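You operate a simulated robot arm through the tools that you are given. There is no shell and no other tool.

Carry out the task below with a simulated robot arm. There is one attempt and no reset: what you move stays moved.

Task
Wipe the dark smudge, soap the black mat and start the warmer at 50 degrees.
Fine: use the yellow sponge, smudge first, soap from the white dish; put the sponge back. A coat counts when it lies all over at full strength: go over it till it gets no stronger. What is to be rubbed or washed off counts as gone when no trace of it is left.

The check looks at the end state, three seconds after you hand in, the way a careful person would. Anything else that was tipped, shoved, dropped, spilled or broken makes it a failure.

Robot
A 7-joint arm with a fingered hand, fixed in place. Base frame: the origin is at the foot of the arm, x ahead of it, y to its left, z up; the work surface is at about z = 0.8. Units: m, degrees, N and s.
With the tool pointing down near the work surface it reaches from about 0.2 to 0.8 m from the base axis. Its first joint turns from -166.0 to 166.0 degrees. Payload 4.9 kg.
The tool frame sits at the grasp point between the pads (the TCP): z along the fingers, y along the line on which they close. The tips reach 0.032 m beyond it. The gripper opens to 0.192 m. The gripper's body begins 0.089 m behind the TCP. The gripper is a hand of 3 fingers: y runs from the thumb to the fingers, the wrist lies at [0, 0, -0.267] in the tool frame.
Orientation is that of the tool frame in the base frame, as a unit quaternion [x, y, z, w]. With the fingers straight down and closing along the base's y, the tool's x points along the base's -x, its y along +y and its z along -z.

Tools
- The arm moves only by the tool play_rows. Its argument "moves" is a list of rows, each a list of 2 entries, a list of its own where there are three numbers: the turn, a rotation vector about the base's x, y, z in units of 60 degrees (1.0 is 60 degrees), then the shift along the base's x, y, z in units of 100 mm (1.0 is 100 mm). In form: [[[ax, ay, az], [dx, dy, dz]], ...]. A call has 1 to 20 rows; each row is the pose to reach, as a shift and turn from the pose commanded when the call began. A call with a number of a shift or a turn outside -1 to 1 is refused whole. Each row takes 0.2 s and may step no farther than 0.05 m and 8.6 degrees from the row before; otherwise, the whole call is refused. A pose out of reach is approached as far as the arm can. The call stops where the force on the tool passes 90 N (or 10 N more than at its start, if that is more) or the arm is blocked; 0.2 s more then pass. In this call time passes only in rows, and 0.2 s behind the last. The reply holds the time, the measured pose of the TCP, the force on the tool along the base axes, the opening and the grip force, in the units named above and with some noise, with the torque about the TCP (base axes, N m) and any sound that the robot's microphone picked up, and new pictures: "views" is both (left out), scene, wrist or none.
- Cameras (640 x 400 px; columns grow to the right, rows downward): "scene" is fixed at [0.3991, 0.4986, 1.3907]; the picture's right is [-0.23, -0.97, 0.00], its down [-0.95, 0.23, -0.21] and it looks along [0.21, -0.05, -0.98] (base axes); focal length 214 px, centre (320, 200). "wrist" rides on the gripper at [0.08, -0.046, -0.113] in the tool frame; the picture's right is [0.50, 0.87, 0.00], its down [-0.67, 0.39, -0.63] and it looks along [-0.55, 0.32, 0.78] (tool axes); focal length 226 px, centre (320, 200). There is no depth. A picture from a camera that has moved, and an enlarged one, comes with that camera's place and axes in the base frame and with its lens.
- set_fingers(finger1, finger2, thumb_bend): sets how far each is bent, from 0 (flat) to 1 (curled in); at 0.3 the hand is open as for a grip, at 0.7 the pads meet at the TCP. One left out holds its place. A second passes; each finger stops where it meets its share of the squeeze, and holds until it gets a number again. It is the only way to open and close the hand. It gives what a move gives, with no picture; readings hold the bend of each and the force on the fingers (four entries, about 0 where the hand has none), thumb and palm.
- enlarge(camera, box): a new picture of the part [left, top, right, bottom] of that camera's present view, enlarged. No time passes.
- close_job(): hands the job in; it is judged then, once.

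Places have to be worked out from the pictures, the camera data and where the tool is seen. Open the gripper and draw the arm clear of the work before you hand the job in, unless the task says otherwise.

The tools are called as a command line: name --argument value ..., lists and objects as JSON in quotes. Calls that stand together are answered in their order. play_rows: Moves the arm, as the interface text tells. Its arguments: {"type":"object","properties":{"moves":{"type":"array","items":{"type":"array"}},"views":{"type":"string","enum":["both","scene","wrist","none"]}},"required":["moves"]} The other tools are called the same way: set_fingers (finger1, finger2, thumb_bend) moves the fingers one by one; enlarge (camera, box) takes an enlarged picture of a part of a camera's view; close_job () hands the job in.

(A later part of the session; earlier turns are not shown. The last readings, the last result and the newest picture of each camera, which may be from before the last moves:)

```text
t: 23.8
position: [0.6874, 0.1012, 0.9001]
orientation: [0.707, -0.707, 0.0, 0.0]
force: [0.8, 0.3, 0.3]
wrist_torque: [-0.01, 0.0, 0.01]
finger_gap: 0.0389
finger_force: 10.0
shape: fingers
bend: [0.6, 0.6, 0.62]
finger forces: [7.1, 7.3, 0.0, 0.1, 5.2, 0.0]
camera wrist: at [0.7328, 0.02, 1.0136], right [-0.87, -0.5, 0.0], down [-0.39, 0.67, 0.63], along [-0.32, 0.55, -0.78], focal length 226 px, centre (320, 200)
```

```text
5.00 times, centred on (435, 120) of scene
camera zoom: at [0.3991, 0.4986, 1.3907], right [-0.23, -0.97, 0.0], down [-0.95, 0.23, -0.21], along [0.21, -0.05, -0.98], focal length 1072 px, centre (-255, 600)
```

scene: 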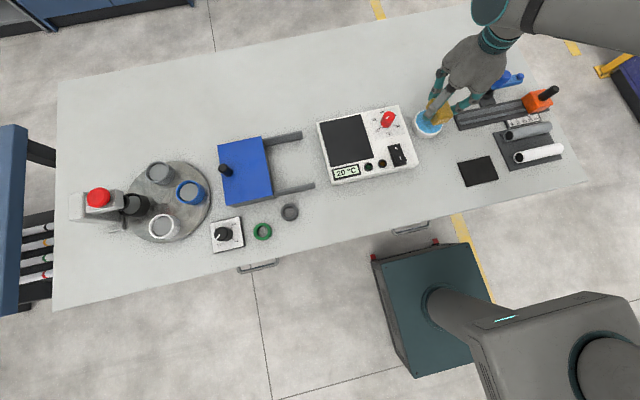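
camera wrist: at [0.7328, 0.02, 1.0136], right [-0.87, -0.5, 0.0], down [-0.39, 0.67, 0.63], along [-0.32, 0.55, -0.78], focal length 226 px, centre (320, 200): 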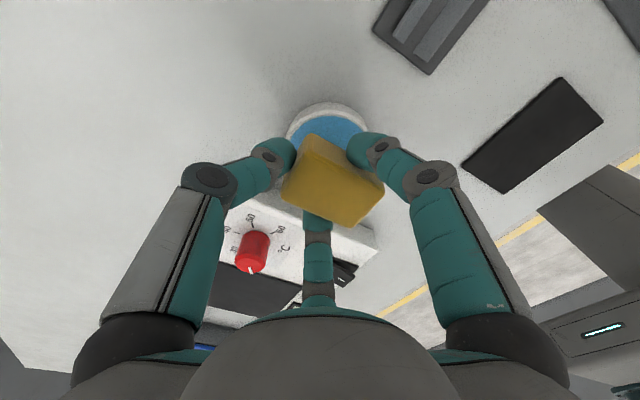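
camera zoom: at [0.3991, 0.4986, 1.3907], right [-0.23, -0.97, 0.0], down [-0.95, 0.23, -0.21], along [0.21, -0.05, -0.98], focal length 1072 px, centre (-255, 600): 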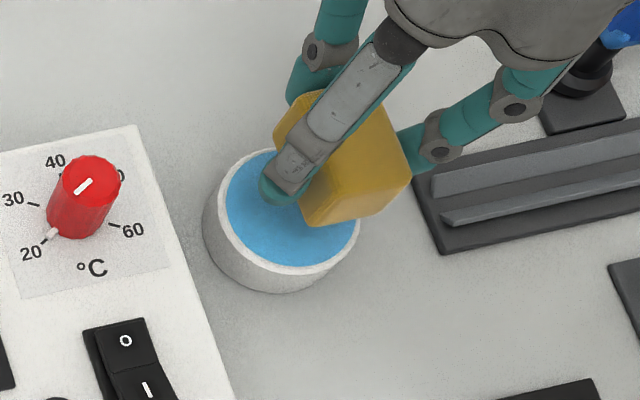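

The sponge is centred over the dish. I lower it to just above the soap surface, then by millimetres while watching the force.

play_rows --moves '[[[0, 0, 0], [0, 0, -0.12]], [[0, 0, 0], [0, 0, -0.24]], [[0, 0, 0], [0, 0, -0.27]]]' --views "both"

enlarge --camera "wrist" --box '[190, 80, 450, 240]'

enlarge --camera "scene" --box '[380, 80, 490, 160]'

```text
t: 24.6
position: [0.6855, 0.1032, 0.8731]
orientation: [0.707, -0.707, 0.0, 0.0]
force: [-0.3, -0.5, 0.0]
wrist_torque: [-0.01, 0.01, -0.01]
finger_gap: 0.0388
finger_force: 9.6
shape: fingers
bend: [0.6, 0.6, 0.62]
finger forces: [7.3, 7.3, 0.1, 0.0, 5.1, 0.0]
camera wrist: at [0.7318, 0.0216, 0.987], right [-0.87, -0.5, 0.0], down [-0.39, 0.67, 0.63], along [-0.32, 0.55, -0.78], focal length 226 px, centre (320, 200)
```

scene: 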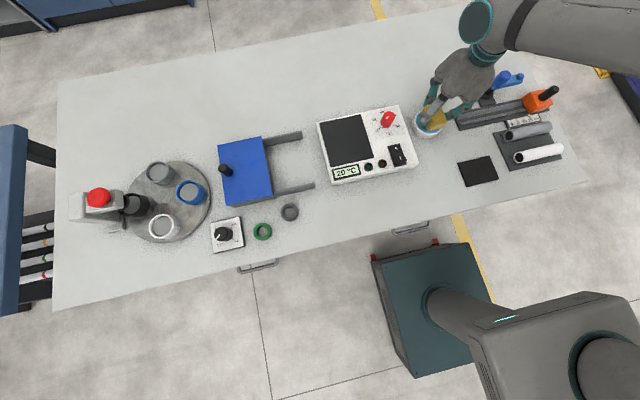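
wrist: 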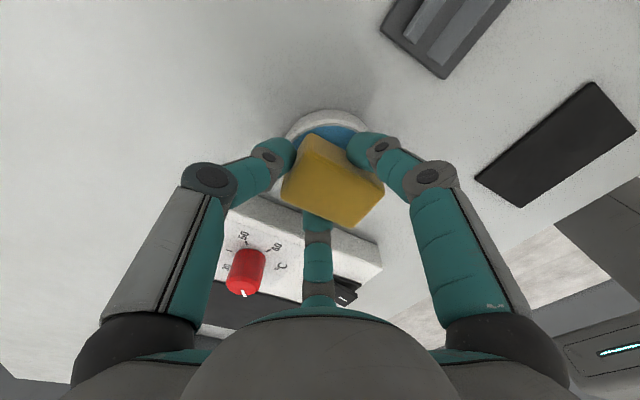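

```text
2.46 times, centred on (320, 160) of wrist
camera zoom: at [0.7318, 0.0216, 0.987], right [-0.87, -0.5, 0.0], down [-0.39, 0.67, 0.63], along [-0.32, 0.55, -0.78], focal length 556 px, centre (320, 298)
```

zoom: 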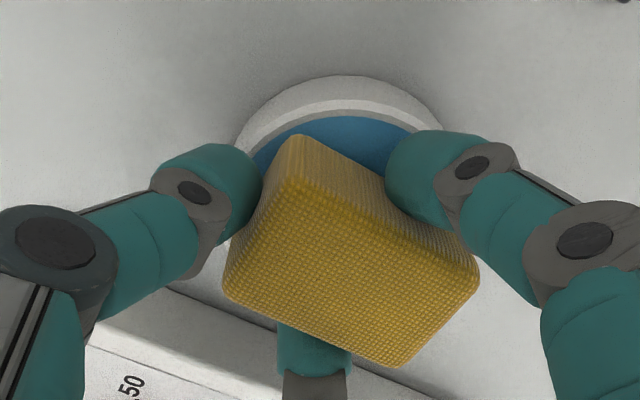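

```text
5.00 times, centred on (435, 120) of scene
camera zoom: at [0.3991, 0.4986, 1.3907], right [-0.23, -0.97, 0.0], down [-0.95, 0.23, -0.21], along [0.21, -0.05, -0.98], focal length 1072 px, centre (-255, 600)
```

zoom: 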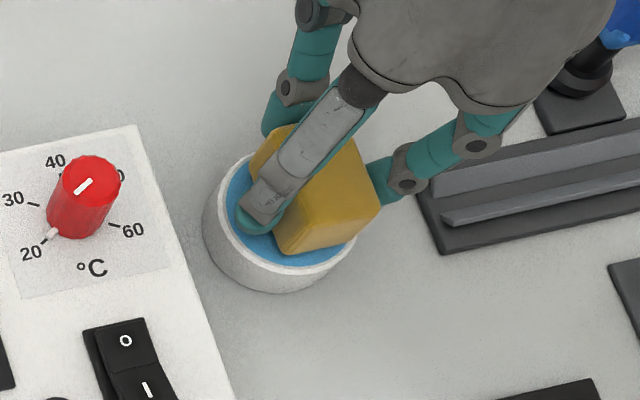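

There is no contact yet and the alignment is good. I continue down a few millimetres.

play_rows --moves '[[[0, 0, 0], [0, 0, -0.01]], [[0, 0, 0], [0, 0, -0.02]], [[0, 0, 0], [0, 0, -0.03]]]' --views "none"

```text
t: 25.4
position: [0.6857, 0.1016, 0.8695]
orientation: [0.707, -0.707, 0.0, -0.001]
force: [-0.3, -0.6, 1.3]
wrist_torque: [0.01, 0.01, -0.02]
finger_gap: 0.0383
finger_force: 10.0
shape: fingers
bend: [0.6, 0.6, 0.62]
finger forces: [7.4, 7.4, 0.0, 0.0, 5.0, 0.0]
```

The force shows only a hint of contact, so I go 2 mm further.

play_rows --moves '[[[0, 0, 0], [0, 0, -0.01]], [[0, 0, 0], [0, 0, -0.02]]]' --views "wrist"

enlarge --camera "wrist" --box '[190, 80, 450, 240]'

enlarge --camera "scene" --box '[380, 80, 490, 160]'

```text
t: 26.0
position: [0.6853, 0.1021, 0.8689]
orientation: [0.707, -0.707, 0.001, 0.0]
force: [-1.8, 1.0, 11.5]
wrist_torque: [0.01, 0.14, 0.01]
finger_gap: 0.0383
finger_force: 11.2
shape: fingers
bend: [0.6, 0.6, 0.62]
finger forces: [8.5, 8.5, 0.1, 0.0, 5.2, 0.0]
camera wrist: at [0.7316, 0.021, 0.9834], right [-0.87, -0.5, 0.0], down [-0.39, 0.67, 0.63], along [-0.31, 0.55, -0.78], focal length 226 px, centre (320, 200)
```

wrist: 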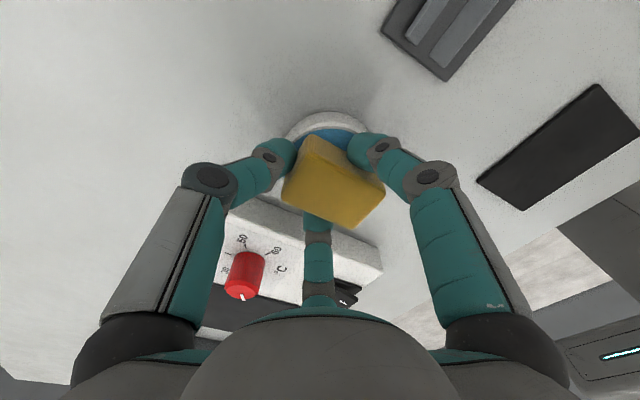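

```text
2.46 times, centred on (320, 160) of wrist
camera zoom: at [0.7316, 0.021, 0.9834], right [-0.87, -0.5, 0.0], down [-0.39, 0.67, 0.63], along [-0.31, 0.55, -0.78], focal length 556 px, centre (320, 298)
```

zoom: 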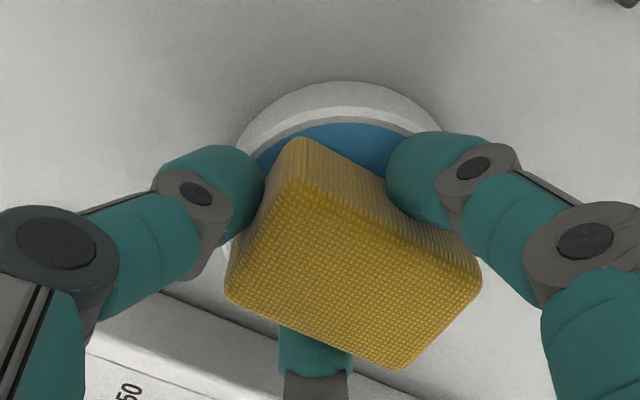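

```text
5.00 times, centred on (435, 120) of scene
camera zoom: at [0.3991, 0.4986, 1.3907], right [-0.23, -0.97, 0.0], down [-0.95, 0.23, -0.21], along [0.21, -0.05, -0.98], focal length 1072 px, centre (-255, 600)
```

zoom: 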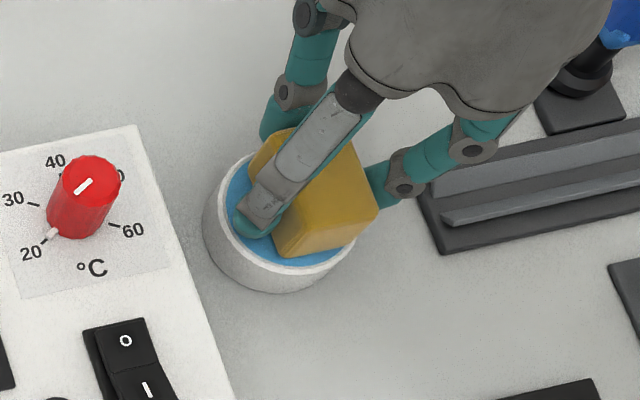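

The sponge presses on the soap with 11 N, centred in the dish. I hold briefly and lift straight up to see whether it took soap.

play_rows --moves '[[[0, 0, 0], [0, 0, 0]], [[0, 0, 0], [0, 0, 0]], [[0, 0, 0], [0, 0, 0]], [[0, 0, 0], [0, 0, 0.05]], [[0, 0, 0], [0, 0, 0.3]], [[0, 0, 0], [0, 0, 0.65]]]' --views "both"

enlarge --camera "wrist" --box '[190, 80, 450, 240]'

enlarge --camera "scene" --box '[380, 80, 490, 160]'

```text
t: 27.4
position: [0.6843, 0.1033, 0.931]
orientation: [0.707, -0.707, -0.001, 0.001]
force: [-0.8, -0.1, -1.8]
wrist_torque: [0.03, -0.01, 0.0]
finger_gap: 0.0385
finger_force: 9.5
shape: fingers
bend: [0.6, 0.6, 0.62]
finger forces: [7.2, 7.2, 0.1, 0.0, 5.2, 0.0]
camera wrist: at [0.7306, 0.0221, 1.0445], right [-0.87, -0.5, 0.0], down [-0.39, 0.67, 0.63], along [-0.32, 0.55, -0.77], focal length 226 px, centre (320, 200)
```

scene: 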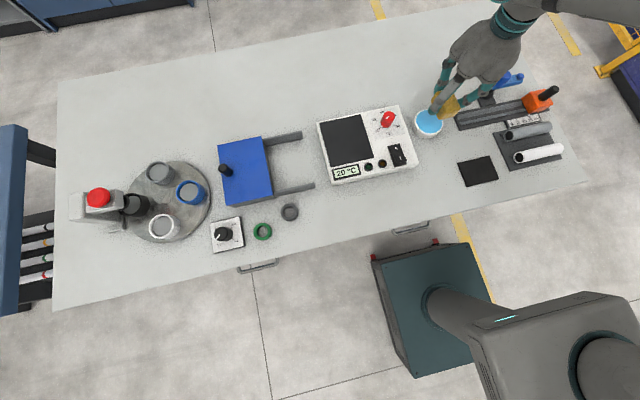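
wrist: 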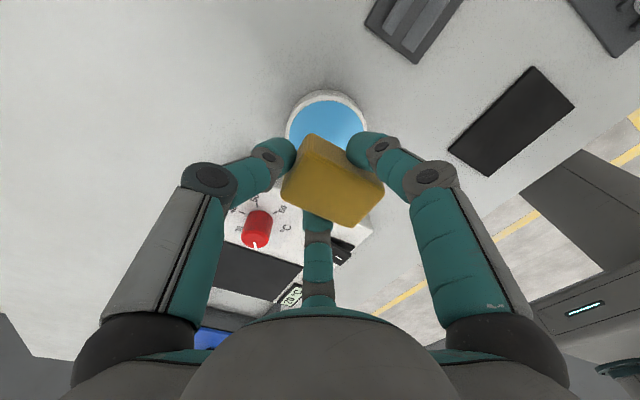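

```text
2.46 times, centred on (320, 160) of wrist
camera zoom: at [0.7306, 0.0221, 1.0445], right [-0.87, -0.5, 0.0], down [-0.39, 0.67, 0.63], along [-0.32, 0.55, -0.77], focal length 556 px, centre (320, 298)
```

zoom: 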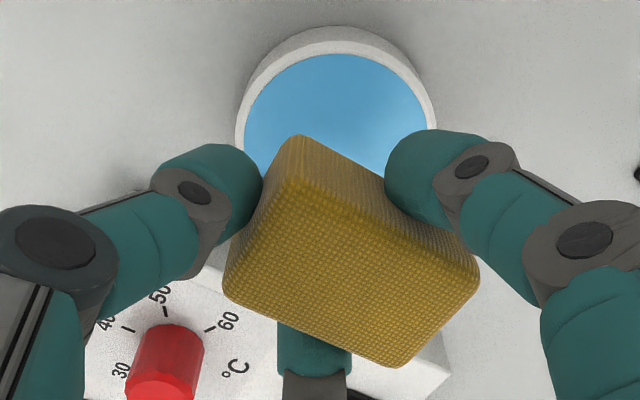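

```text
5.00 times, centred on (435, 120) of scene
camera zoom: at [0.3991, 0.4986, 1.3907], right [-0.23, -0.97, 0.0], down [-0.95, 0.23, -0.21], along [0.21, -0.05, -0.98], focal length 1072 px, centre (-255, 600)
```

zoom: 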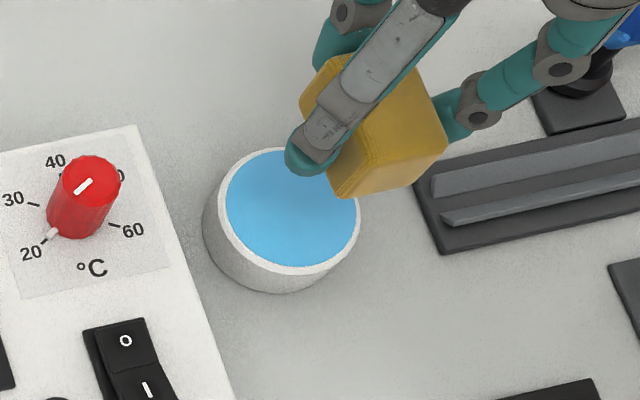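

The dish stayed in place and the sponge looks darker (wet with soap). The mat measures x 0.465–0.538, y −0.046–0.053. I carry the sponge at height to above the mat.

play_rows --moves '[[[0, 0, 0], [-0.29, -0.16, 0]], [[0, 0, 0], [-0.58, -0.32, 0]], [[0, 0, 0], [-0.86, -0.49, 0]]]' --views "none"

play_rows --moves '[[[0, 0, 0], [-0.29, -0.16, 0]], [[0, 0, 0], [-0.58, -0.32, 0]], [[0, 0, 0], [-0.86, -0.49, 0]], [[0, 0, 0], [-0.86, -0.49, -0.3]], [[0, 0, 0], [-0.86, -0.49, -0.6]]]' --views "both"

enlarge --camera "wrist" --box '[190, 80, 450, 240]'

enlarge --camera "scene" --box '[430, 110, 540, 210]'

```text
t: 28.2
position: [0.5976, 0.0507, 0.9324]
orientation: [0.707, -0.707, 0.0, 0.001]
force: [-0.4, 0.4, -0.2]
wrist_torque: [0.03, -0.04, -0.01]
finger_gap: 0.0384
finger_force: 10.2
shape: fingers
bend: [0.6, 0.6, 0.62]
finger forces: [7.3, 7.3, 0.0, 0.0, 5.0, 0.0]
```

```text
t: 29.4
position: [0.5138, 0.0025, 0.8738]
orientation: [-0.707, 0.708, -0.001, 0.001]
force: [0.0, 0.0, -0.2]
wrist_torque: [0.0, 0.03, -0.01]
finger_gap: 0.0383
finger_force: 10.3
shape: fingers
bend: [0.6, 0.6, 0.62]
finger forces: [7.1, 7.4, 0.1, 0.0, 5.1, 0.0]
camera wrist: at [0.5599, -0.0789, 0.9881], right [-0.87, -0.5, 0.0], down [-0.39, 0.67, 0.63], along [-0.31, 0.55, -0.78], focal length 226 px, centre (320, 200)
```

scene: 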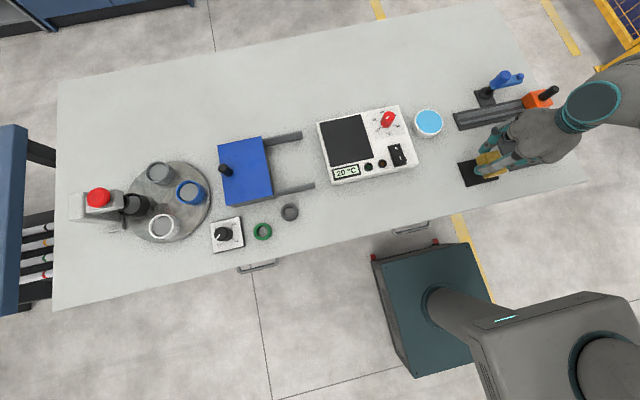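
wrist: 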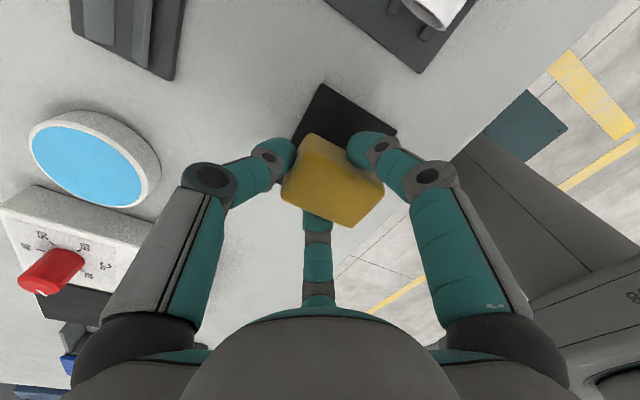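

```text
2.46 times, centred on (320, 160) of wrist
camera zoom: at [0.5599, -0.0789, 0.9881], right [-0.87, -0.5, 0.0], down [-0.39, 0.67, 0.63], along [-0.31, 0.55, -0.78], focal length 556 px, centre (320, 298)
```

zoom: 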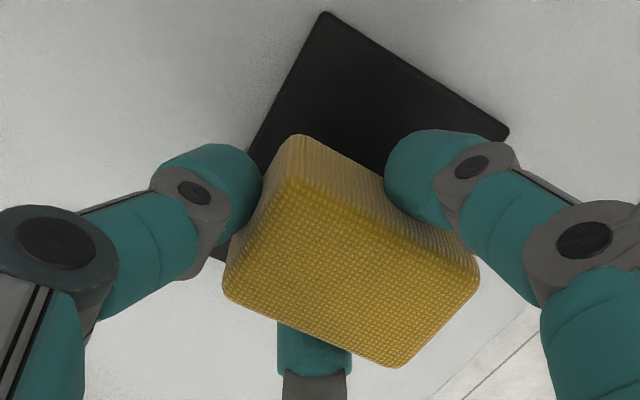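

```text
4.00 times, centred on (485, 160) of scene
camera zoom: at [0.3991, 0.4986, 1.3907], right [-0.23, -0.97, 0.0], down [-0.95, 0.23, -0.21], along [0.21, -0.05, -0.98], focal length 858 px, centre (-340, 360)
```

zoom: 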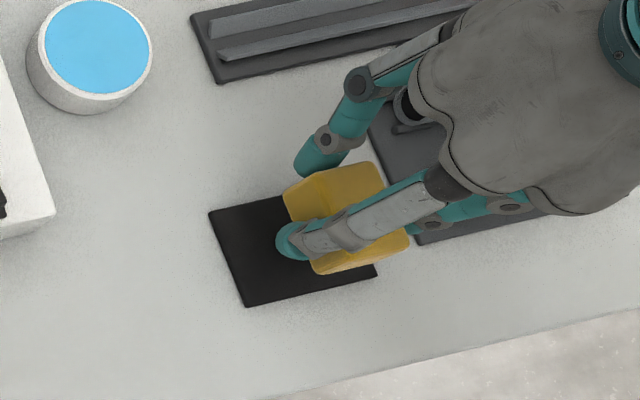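

The mat's corners agree with my measurement. I lower gently onto the middle of the mat.

play_rows --moves '[[[0, 0, 0], [0, 0, -0.15]], [[0, 0, 0], [0, 0, -0.23]], [[0, 0, 0], [0, 0, -0.25]]]' --views "none"

```text
t: 30.2
position: [0.5145, 0.0015, 0.8487]
orientation: [0.707, -0.707, -0.001, 0.0]
force: [-0.2, -1.2, 3.4]
wrist_torque: [0.03, 0.06, 0.01]
finger_gap: 0.038
finger_force: 9.7
shape: fingers
bend: [0.6, 0.6, 0.62]
finger forces: [7.5, 7.6, 0.1, 0.0, 4.8, 0.1]
```

Contact is made at 3.4 N. I press half a millimetre more and make a short test stroke to see the effect and that the mat stays put.

play_rows --moves '[[[0, 0, 0], [0, 0, -0.05]], [[0, 0, 0], [0, 0.15, -0.05]], [[0, 0, 0], [0, 0.33, -0.05]], [[0, 0, 0], [0, 0.15, -0.05]], [[0, 0, 0], [0, 0, -0.05]], [[0, 0, 0], [0, -0.15, -0.05]], [[0, 0, 0], [0, -0.3, -0.05]]]' --views "both"

enlarge --camera "scene" --box '[430, 110, 540, 210]'

enlarge --camera "wrist" --box '[190, 80, 450, 240]'

```text
t: 31.7
position: [0.5131, -0.0036, 0.8444]
orientation: [-0.707, 0.708, -0.001, -0.001]
force: [1.1, 7.9, 21.6]
wrist_torque: [1.0, 0.19, -0.1]
finger_gap: 0.0298
finger_force: 15.8
shape: fingers
bend: [0.62, 0.6, 0.63]
finger forces: [5.4, 24.3, 0.0, 0.0, 1.7, 0.1]
out of reach, approached as far as the arm can: row 6, 7
stopped in row 7: the force on the tool passed its limit at 126 N (the readings are from after the stop); the commanded pose is now the measured one
camera wrist: at [0.5597, -0.0853, 0.9591], right [-0.87, -0.5, 0.0], down [-0.39, 0.67, 0.63], along [-0.32, 0.55, -0.78], focal length 226 px, centre (320, 200)
```

scene: 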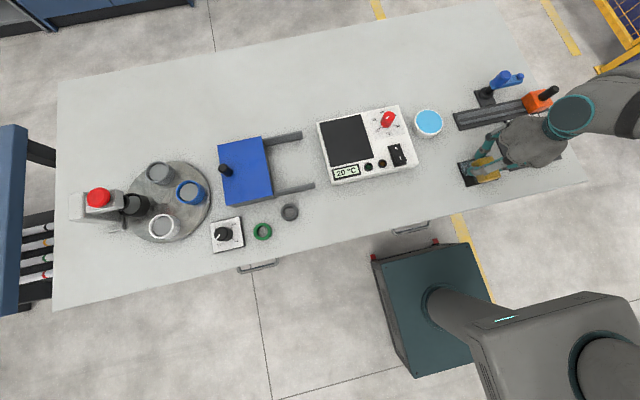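
wrist: 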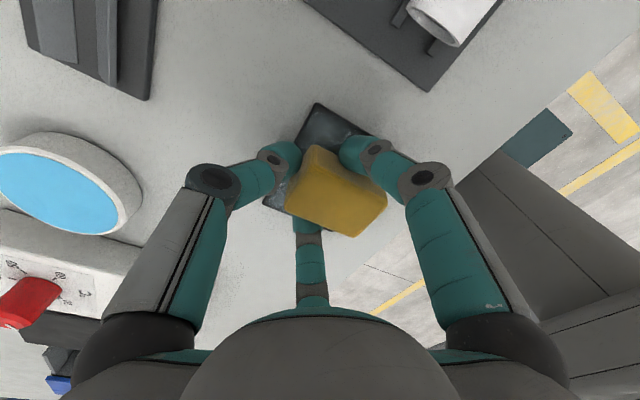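

```text
4.00 times, centred on (485, 160) of scene
camera zoom: at [0.3991, 0.4986, 1.3907], right [-0.23, -0.97, 0.0], down [-0.95, 0.23, -0.21], along [0.21, -0.05, -0.98], focal length 858 px, centre (-340, 360)
```

zoom: 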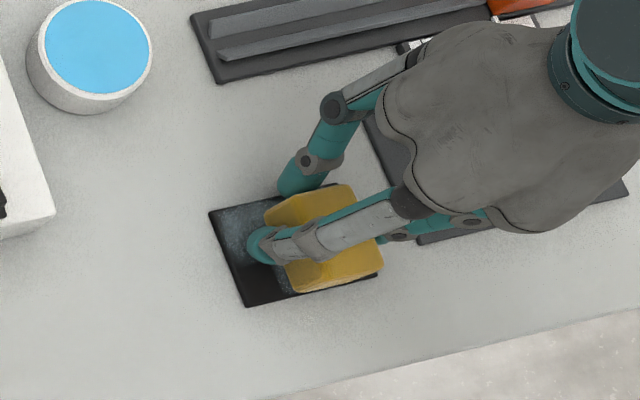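

```text
2.46 times, centred on (320, 160) of wrist
camera zoom: at [0.5597, -0.0853, 0.9591], right [-0.87, -0.5, 0.0], down [-0.39, 0.67, 0.63], along [-0.32, 0.55, -0.78], focal length 556 px, centre (320, 298)
```

zoom: 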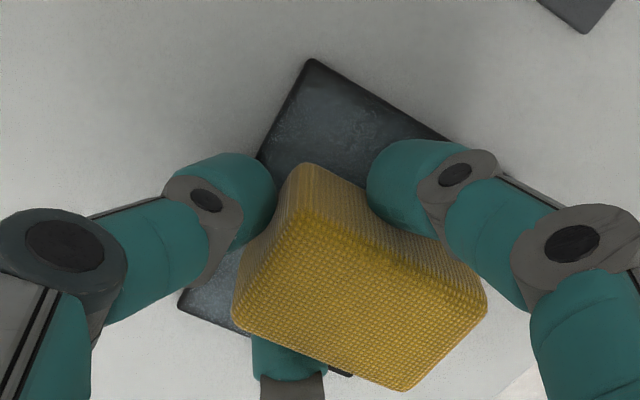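

I mis-scaled that press: −0.05 meant 5 mm, not 0.5 mm, so the force limit stopped the arm. The mat has not moved and it is taking soap. I raise the hand a little at a time to relieve the load.

play_rows --moves '[[[0, 0, 0], [0, 0, 0.01]], [[0, 0, 0], [0, 0, 0.015]]]' --views "wrist"

enlarge --camera "wrist" --box '[190, 80, 450, 240]'

enlarge --camera "scene" --box '[430, 110, 540, 210]'

```text
t: 32.3
position: [0.511, -0.0049, 0.8447]
orientation: [-0.706, 0.709, 0.001, -0.003]
force: [4.7, 8.6, 26.4]
wrist_torque: [1.12, 0.0, -0.08]
finger_gap: 0.0294
finger_force: 17.5
shape: fingers
bend: [0.63, 0.6, 0.63]
finger forces: [4.9, 27.0, 0.0, 0.0, 3.8, 0.0]
camera wrist: at [0.5582, -0.0854, 0.9585], right [-0.87, -0.5, 0.01], down [-0.38, 0.67, 0.63], along [-0.32, 0.55, -0.77], focal length 226 px, centre (320, 200)
```

wrist: 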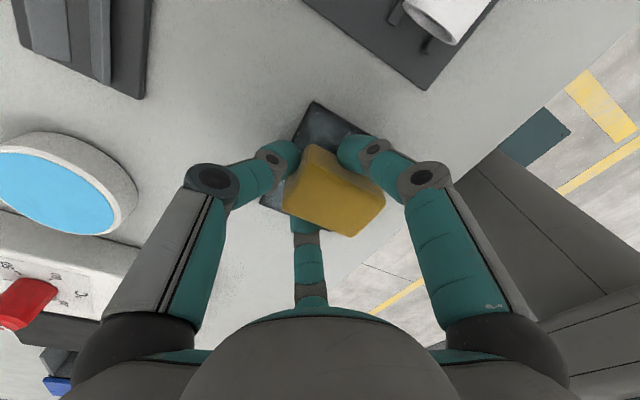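

```text
2.46 times, centred on (320, 160) of wrist
camera zoom: at [0.5582, -0.0854, 0.9585], right [-0.87, -0.5, 0.01], down [-0.38, 0.67, 0.63], along [-0.32, 0.55, -0.77], focal length 556 px, centre (320, 298)
```

zoom: 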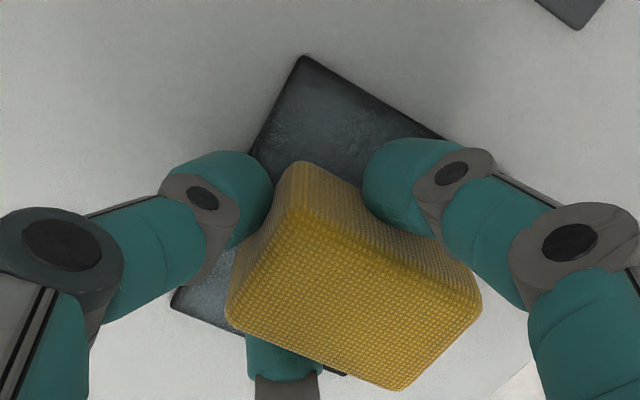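

```text
4.00 times, centred on (485, 160) of scene
camera zoom: at [0.3991, 0.4986, 1.3907], right [-0.23, -0.97, 0.0], down [-0.95, 0.23, -0.21], along [0.21, -0.05, -0.98], focal length 858 px, centre (-340, 360)
```

zoom: 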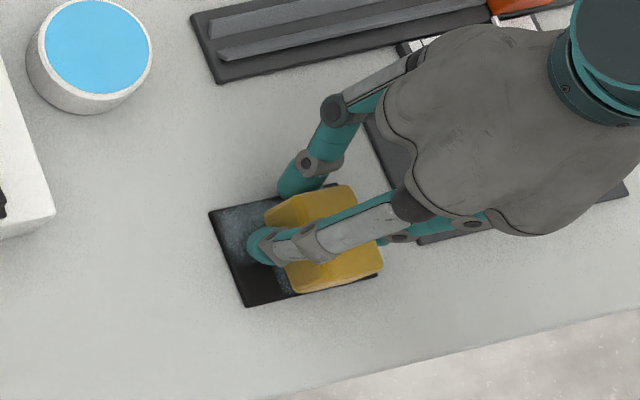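

The load is still 26 N, so I keep raising in small steps.

play_rows --moves '[[[0, 0, 0], [0, 0, 0.015]], [[0, 0, 0], [0, 0, 0.03]]]' --views "none"

```text
t: 32.9
position: [0.5096, -0.0041, 0.846]
orientation: [-0.707, 0.707, 0.002, -0.005]
force: [6.4, 3.3, 15.9]
wrist_torque: [0.62, -0.13, -0.21]
finger_gap: 0.0298
finger_force: 15.8
shape: fingers
bend: [0.63, 0.6, 0.63]
finger forces: [5.5, 21.7, 0.0, 0.1, 4.1, 0.1]
```

Force is falling. I continue raising until the load is gentle.

play_rows --moves '[[[0, 0, 0], [0, 0, 0.015]], [[0, 0, 0], [0, 0, 0.03]]]' --views "wrist"

enlarge --camera "wrist" --box '[190, 80, 450, 240]'

```text
t: 33.5
position: [0.5072, -0.0067, 0.8471]
orientation: [-0.707, 0.708, 0.005, -0.007]
force: [0.4, 1.0, -0.3]
wrist_torque: [-0.01, 0.02, -0.03]
finger_gap: 0.0314
finger_force: 8.0
shape: fingers
bend: [0.61, 0.61, 0.64]
finger forces: [7.8, 7.7, 0.1, 0.0, 0.4, 0.1]
camera wrist: at [0.5552, -0.087, 0.9601], right [-0.87, -0.5, 0.02], down [-0.38, 0.67, 0.64], along [-0.33, 0.54, -0.77], focal length 226 px, centre (320, 200)
```

wrist: 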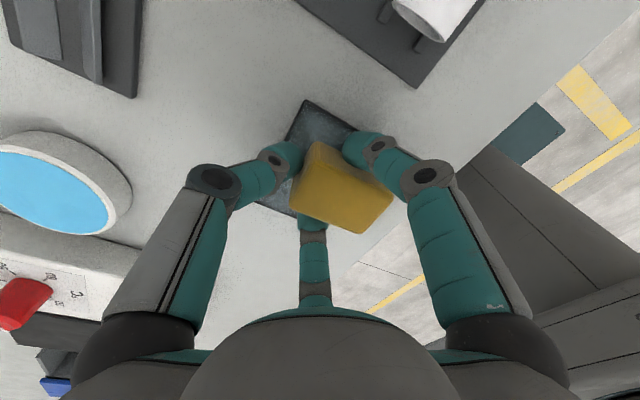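

```text
2.46 times, centred on (320, 160) of wrist
camera zoom: at [0.5552, -0.087, 0.9601], right [-0.87, -0.5, 0.02], down [-0.38, 0.67, 0.64], along [-0.33, 0.54, -0.77], focal length 556 px, centre (320, 298)
```

zoom: 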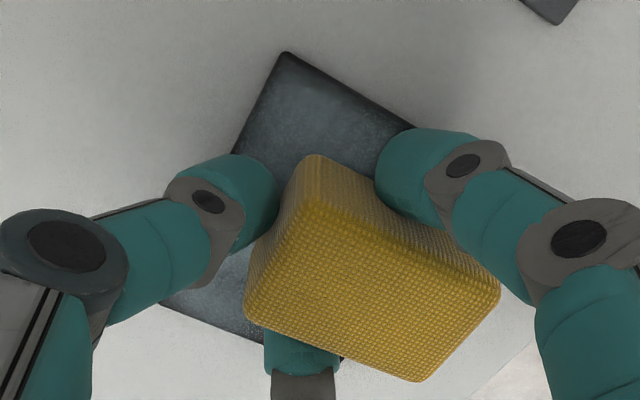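

The load is off; the mat is in place and now visibly filmed with soap. The thumb has lost pressure, so I tighten it slightly.

set_fingers --thumb_bend 0.67

play_rows --moves '[[[0, 0, 0], [0, 0, 0.1]], [[0, 0, 0], [0, 0, 0.3]]]' --views "both"

enlarge --camera "wrist" --box '[190, 80, 450, 240]'

enlarge --camera "scene" --box '[430, 110, 540, 210]'

```text
t: 34.5
position: [0.5092, -0.0055, 0.8483]
orientation: [-0.707, 0.708, 0.002, -0.005]
force: [-0.9, -0.1, -0.4]
wrist_torque: [-0.01, -0.02, 0.01]
finger_gap: 0.0306
finger_force: 9.5
shape: fingers
bend: [0.61, 0.61, 0.65]
finger forces: [7.7, 8.0, 0.1, 0.1, 3.4, 0.0]
```

```text
t: 35.1
position: [0.5115, -0.0062, 0.8793]
orientation: [-0.706, 0.708, 0.002, -0.004]
force: [-0.8, -0.1, -0.3]
wrist_torque: [-0.01, -0.01, 0.03]
finger_gap: 0.0308
finger_force: 9.9
shape: fingers
bend: [0.61, 0.61, 0.65]
finger forces: [7.6, 8.0, 0.0, 0.0, 3.5, 0.0]
camera wrist: at [0.5587, -0.0866, 0.9933], right [-0.87, -0.5, 0.01], down [-0.38, 0.67, 0.63], along [-0.32, 0.55, -0.77], focal length 226 px, centre (320, 200)
```

scene: 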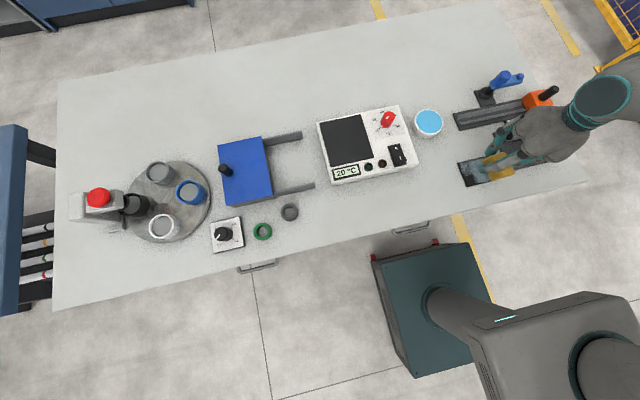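
wrist: 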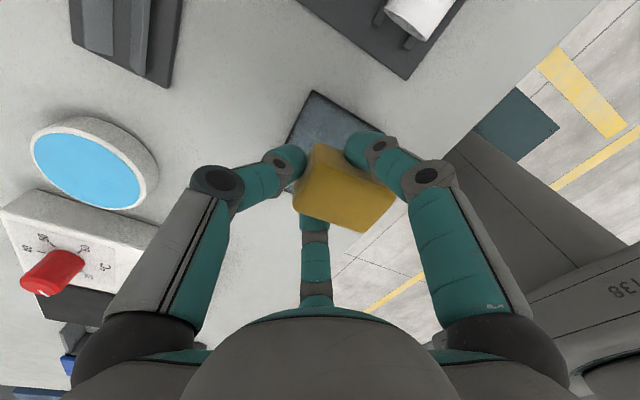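

```text
2.46 times, centred on (320, 160) of wrist
camera zoom: at [0.5587, -0.0866, 0.9933], right [-0.87, -0.5, 0.01], down [-0.38, 0.67, 0.63], along [-0.32, 0.55, -0.77], focal length 556 px, centre (320, 298)
```

zoom: 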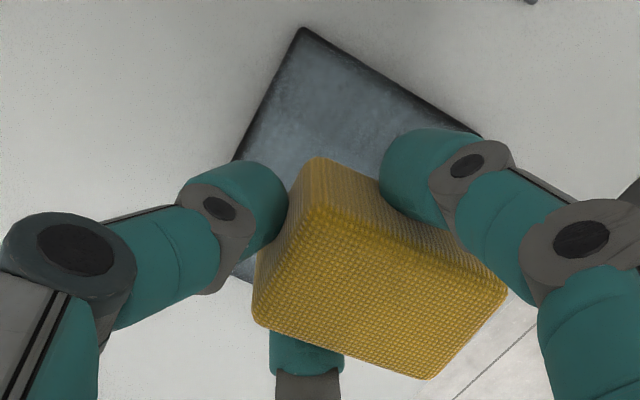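

```text
4.00 times, centred on (485, 160) of scene
camera zoom: at [0.3991, 0.4986, 1.3907], right [-0.23, -0.97, 0.0], down [-0.95, 0.23, -0.21], along [0.21, -0.05, -0.98], focal length 858 px, centre (-340, 360)
```

zoom: 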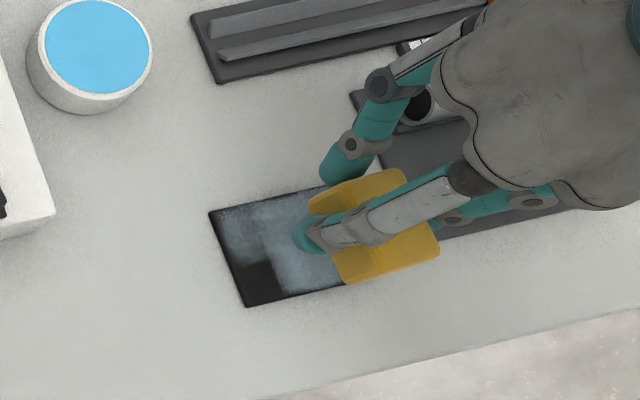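

The mat is being coated evenly where the sponge passed, and it hasn't shifted. I take close looks at the sponge's present attitude in the hand before continuing.

enlarge --camera "wrist" --box '[270, 120, 420, 250]'

enlarge --camera "scene" --box '[455, 130, 525, 195]'

```text
3.08 times, centred on (345, 185) of wrist
camera zoom: at [0.5587, -0.0866, 0.9933], right [-0.87, -0.5, 0.01], down [-0.38, 0.67, 0.63], along [-0.32, 0.55, -0.77], focal length 696 px, centre (243, 246)
```

zoom: 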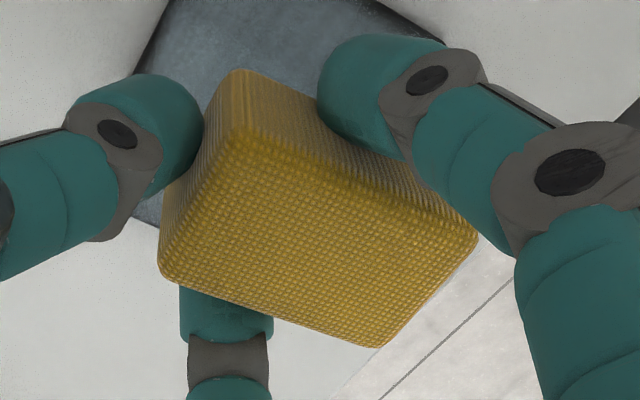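

```text
6.15 times, centred on (490, 162) of scene
camera zoom: at [0.3991, 0.4986, 1.3907], right [-0.23, -0.97, 0.0], down [-0.95, 0.23, -0.21], along [0.21, -0.05, -0.98], focal length 1320 px, centre (-726, 431)
```

zoom: 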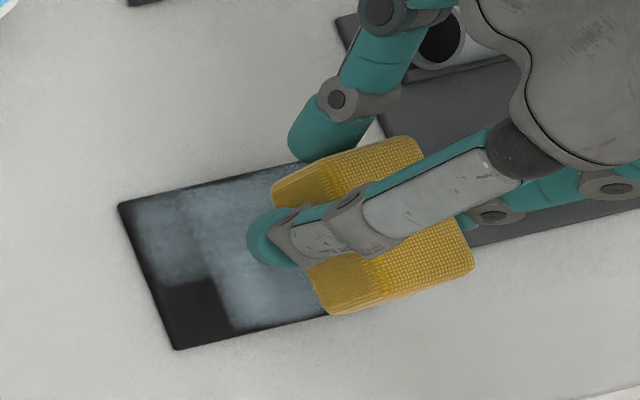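

The sponge is upright and still well held. I move over the left part of the mat (where the near corner is still bare), straighten the slight tilt, and lower to just above contact.

play_rows --moves '[[[0.001, -0.003, 0], [0.02, 0.2, 0]], [[0.003, -0.008, 0], [0.03, 0.4, 0]], [[0.003, -0.008, 0], [0.03, 0.4, -0.15]], [[0.003, -0.008, 0], [0.03, 0.4, -0.28]]]' --views "none"

play_rows --moves '[[[0, 0, 0], [0, 0, -0.01]], [[0, 0, 0], [0, 0, -0.02]], [[0, 0, 0], [0, 0, -0.02]]]' --views "none"

```text
t: 36.1
position: [0.511, 0.0347, 0.8508]
orientation: [-0.707, 0.707, 0.001, -0.001]
force: [-1.0, -0.9, 0.4]
wrist_torque: [-0.02, 0.01, -0.03]
finger_gap: 0.0305
finger_force: 9.4
shape: fingers
bend: [0.61, 0.61, 0.65]
finger forces: [7.7, 8.0, 0.0, 0.0, 3.3, 0.0]
```

```text
t: 36.9
position: [0.5131, 0.0349, 0.8486]
orientation: [-0.706, 0.708, 0.001, -0.001]
force: [0.0, -0.4, -0.7]
wrist_torque: [0.01, 0.02, -0.03]
finger_gap: 0.0308
finger_force: 9.5
shape: fingers
bend: [0.61, 0.61, 0.65]
finger forces: [7.7, 7.9, 0.0, 0.0, 3.3, 0.1]
```

No contact yet at z≈0.849; I continue in 1 mm steps.

play_rows --moves '[[[0, 0, 0], [0, 0, -0.01]], [[0, 0, 0], [0, 0, -0.02]], [[0, 0, 0], [0, 0, -0.02]]]' --views "none"

```text
t: 37.7
position: [0.5139, 0.0324, 0.8474]
orientation: [-0.706, 0.708, 0.001, -0.001]
force: [-0.6, -1.6, -0.7]
wrist_torque: [0.02, 0.02, 0.02]
finger_gap: 0.0306
finger_force: 9.9
shape: fingers
bend: [0.61, 0.61, 0.65]
finger forces: [7.7, 8.0, 0.0, 0.0, 3.4, 0.1]
```

play_rows --moves '[[[0, 0, 0], [0, 0, -0.01]], [[0, 0, 0], [0, 0, -0.02]], [[0, 0, 0], [0, 0, -0.02]]]' --views "none"

```text
t: 38.5
position: [0.5121, 0.0343, 0.845]
orientation: [-0.707, 0.707, 0.0, -0.001]
force: [0.3, -1.6, 5.3]
wrist_torque: [-0.15, 0.13, 0.0]
finger_gap: 0.0307
finger_force: 10.2
shape: fingers
bend: [0.61, 0.61, 0.65]
finger forces: [10.5, 7.8, 0.0, 0.1, 3.1, 0.0]
```

Contact at 5 N. I stroke along −y over the near lane, shift to the far lane and come back, then check.

play_rows --moves '[[[0, 0, 0], [0, -0.2, 0]], [[0, 0, 0], [0, -0.4, 0]], [[0, 0, 0], [0, -0.62, 0]], [[0, 0, 0], [0.16, -0.62, 0]], [[0, 0, 0], [0.16, -0.4, 0]], [[0, 0, 0], [0.16, -0.2, 0]], [[0, 0, 0], [0.16, 0.0, 0]], [[0, 0, 0], [0.0, 0.0, 0]]]' --views "both"

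enlarge --camera "scene" --box '[445, 130, 525, 205]'

enlarge --camera "wrist" --box '[230, 50, 450, 230]'

```text
t: 39.3
position: [0.507, -0.0091, 0.8423]
orientation: [-0.705, 0.709, 0.002, -0.005]
force: [4.3, 23.0, 16.5]
wrist_torque: [1.95, -0.1, -0.49]
finger_gap: 0.0151
finger_force: 22.6
shape: fingers
bend: [0.66, 0.52, 0.67]
finger forces: [0.0, 43.8, 0.0, 0.0, 0.0, 0.1]
out of reach, approached as far as the arm can: row 3
stopped in row 3: the force on the tool passed its limit at 125 N (the readings are from after the stop); the commanded pose is now the measured one
camera wrist: at [0.5544, -0.0893, 0.9565], right [-0.87, -0.5, 0.01], down [-0.38, 0.68, 0.63], along [-0.32, 0.55, -0.77], focal length 226 px, centre (320, 200)
```

scene: 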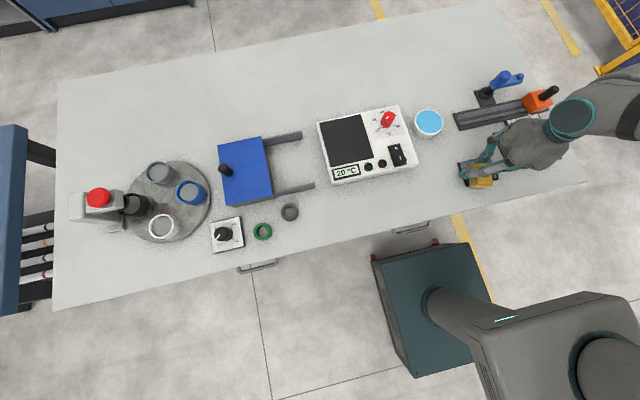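
wrist: 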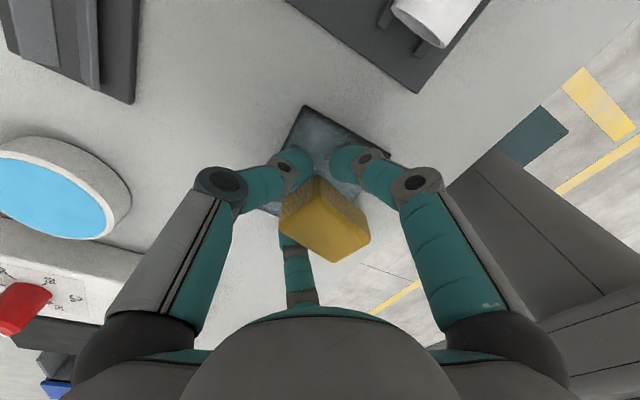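

```text
5.33 times, centred on (485, 168) of scene
camera zoom: at [0.3991, 0.4986, 1.3907], right [-0.23, -0.97, 0.0], down [-0.95, 0.23, -0.21], along [0.21, -0.05, -0.98], focal length 1144 px, centre (-560, 373)
```

zoom: 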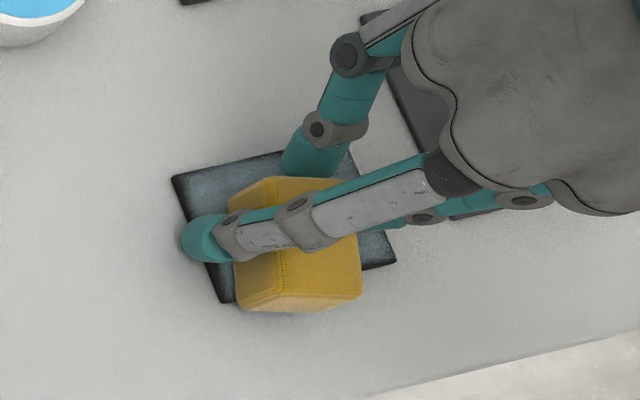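

```text
2.22 times, centred on (340, 140) of wrist
camera zoom: at [0.5544, -0.0893, 0.9565], right [-0.87, -0.5, 0.01], down [-0.38, 0.68, 0.63], along [-0.32, 0.55, -0.77], focal length 502 px, centre (276, 333)
```

zoom: 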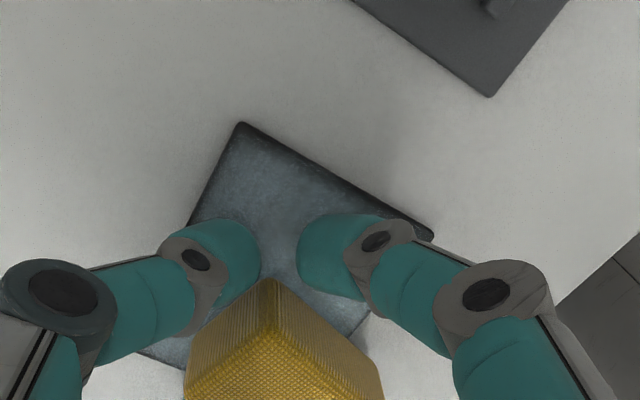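

The arm stops again near y≈−0.01 with a growing tilt: with the hand turned +90° it seems to run into a joint limit there ("out of reach"), which pressed it down. I back off toward +y and slightly up to relieve the load.

play_rows --moves '[[[0, 0, 0], [0, 0.04, 0.005]], [[0, 0, 0], [0, 0.08, 0.01]], [[0, 0, 0], [0, 0.12, 0.02]]]' --views "both"

enlarge --camera "scene" --box '[445, 130, 525, 205]'

enlarge --camera "wrist" --box '[230, 90, 430, 270]'

```text
t: 40.1
position: [0.5038, 0.0016, 0.8423]
orientation: [-0.705, 0.709, 0.003, -0.009]
force: [2.2, 16.9, 33.9]
wrist_torque: [2.51, 0.12, -0.17]
finger_gap: 0.0155
finger_force: 25.1
shape: fingers
bend: [0.66, 0.54, 0.67]
finger forces: [0.0, 49.4, 0.0, 0.0, 0.2, 0.0]
camera wrist: at [0.5517, -0.079, 0.9559], right [-0.87, -0.5, 0.02], down [-0.37, 0.68, 0.63], along [-0.33, 0.54, -0.77], focal length 226 px, centre (320, 200)
```

scene: 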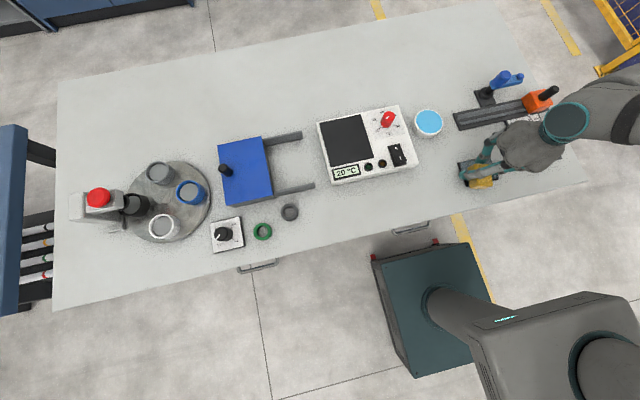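
wrist: 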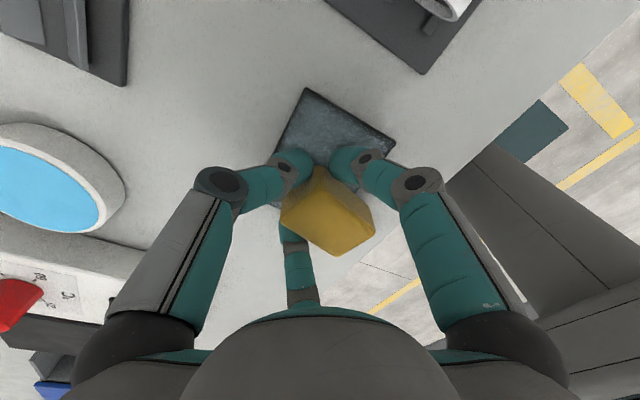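

```text
5.33 times, centred on (485, 168) of scene
camera zoom: at [0.3991, 0.4986, 1.3907], right [-0.23, -0.97, 0.0], down [-0.95, 0.23, -0.21], along [0.21, -0.05, -0.98], focal length 1144 px, centre (-560, 373)
```

zoom: 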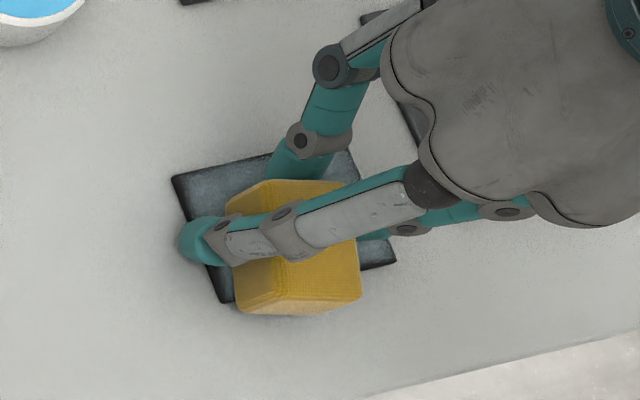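

```text
2.22 times, centred on (330, 180) of wrist
camera zoom: at [0.5517, -0.079, 0.9559], right [-0.87, -0.5, 0.02], down [-0.37, 0.68, 0.63], along [-0.33, 0.54, -0.77], focal length 502 px, centre (298, 244)
```

zoom: 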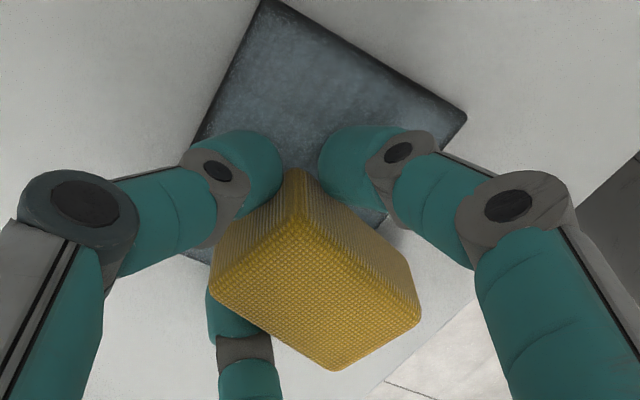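

The sponge stayed on the mat while the left finger rode onto it; the mat itself has not moved. I raise straight up to unload.

play_rows --moves '[[[0, 0, 0], [0, 0, 0.02]], [[0, 0, 0], [0, 0, 0.04]], [[0, 0, 0], [0, 0, 0.06]]]' --views "scene"

enlarge --camera "wrist" --box '[230, 90, 430, 270]'

enlarge --camera "scene" --box '[445, 130, 525, 205]'

```text
t: 40.9
position: [0.5011, 0.002, 0.844]
orientation: [-0.706, 0.709, 0.005, -0.012]
force: [5.6, 17.6, -3.9]
wrist_torque: [0.58, -0.3, -0.45]
finger_gap: 0.0152
finger_force: 8.9
shape: fingers
bend: [0.66, 0.56, 0.67]
finger forces: [0.1, 17.8, 0.0, 0.0, 0.0, 0.1]
```

scene: 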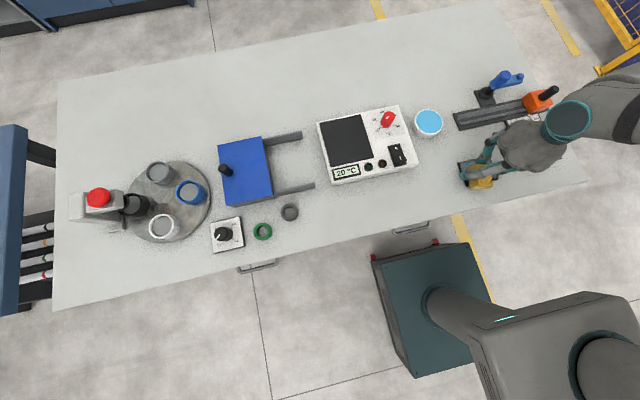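

```text
2.22 times, centred on (330, 180) of wrist
camera zoom: at [0.5509, -0.0785, 0.9588], right [-0.87, -0.5, 0.02], down [-0.37, 0.68, 0.64], along [-0.33, 0.54, -0.77], focal length 502 px, centre (298, 244)
```

zoom: 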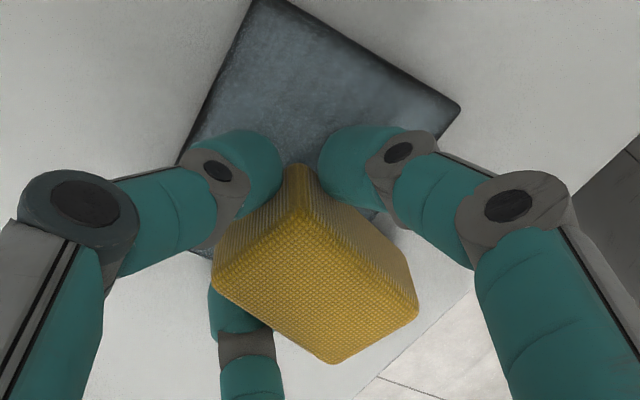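

```text
5.33 times, centred on (485, 168) of scene
camera zoom: at [0.3991, 0.4986, 1.3907], right [-0.23, -0.97, 0.0], down [-0.95, 0.23, -0.21], along [0.21, -0.05, -0.98], focal length 1144 px, centre (-560, 373)
```

zoom: 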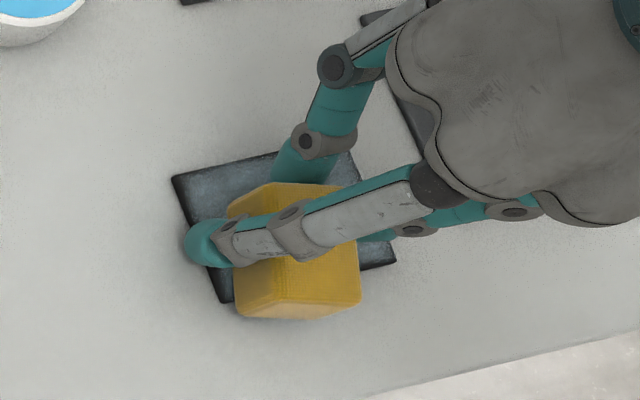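

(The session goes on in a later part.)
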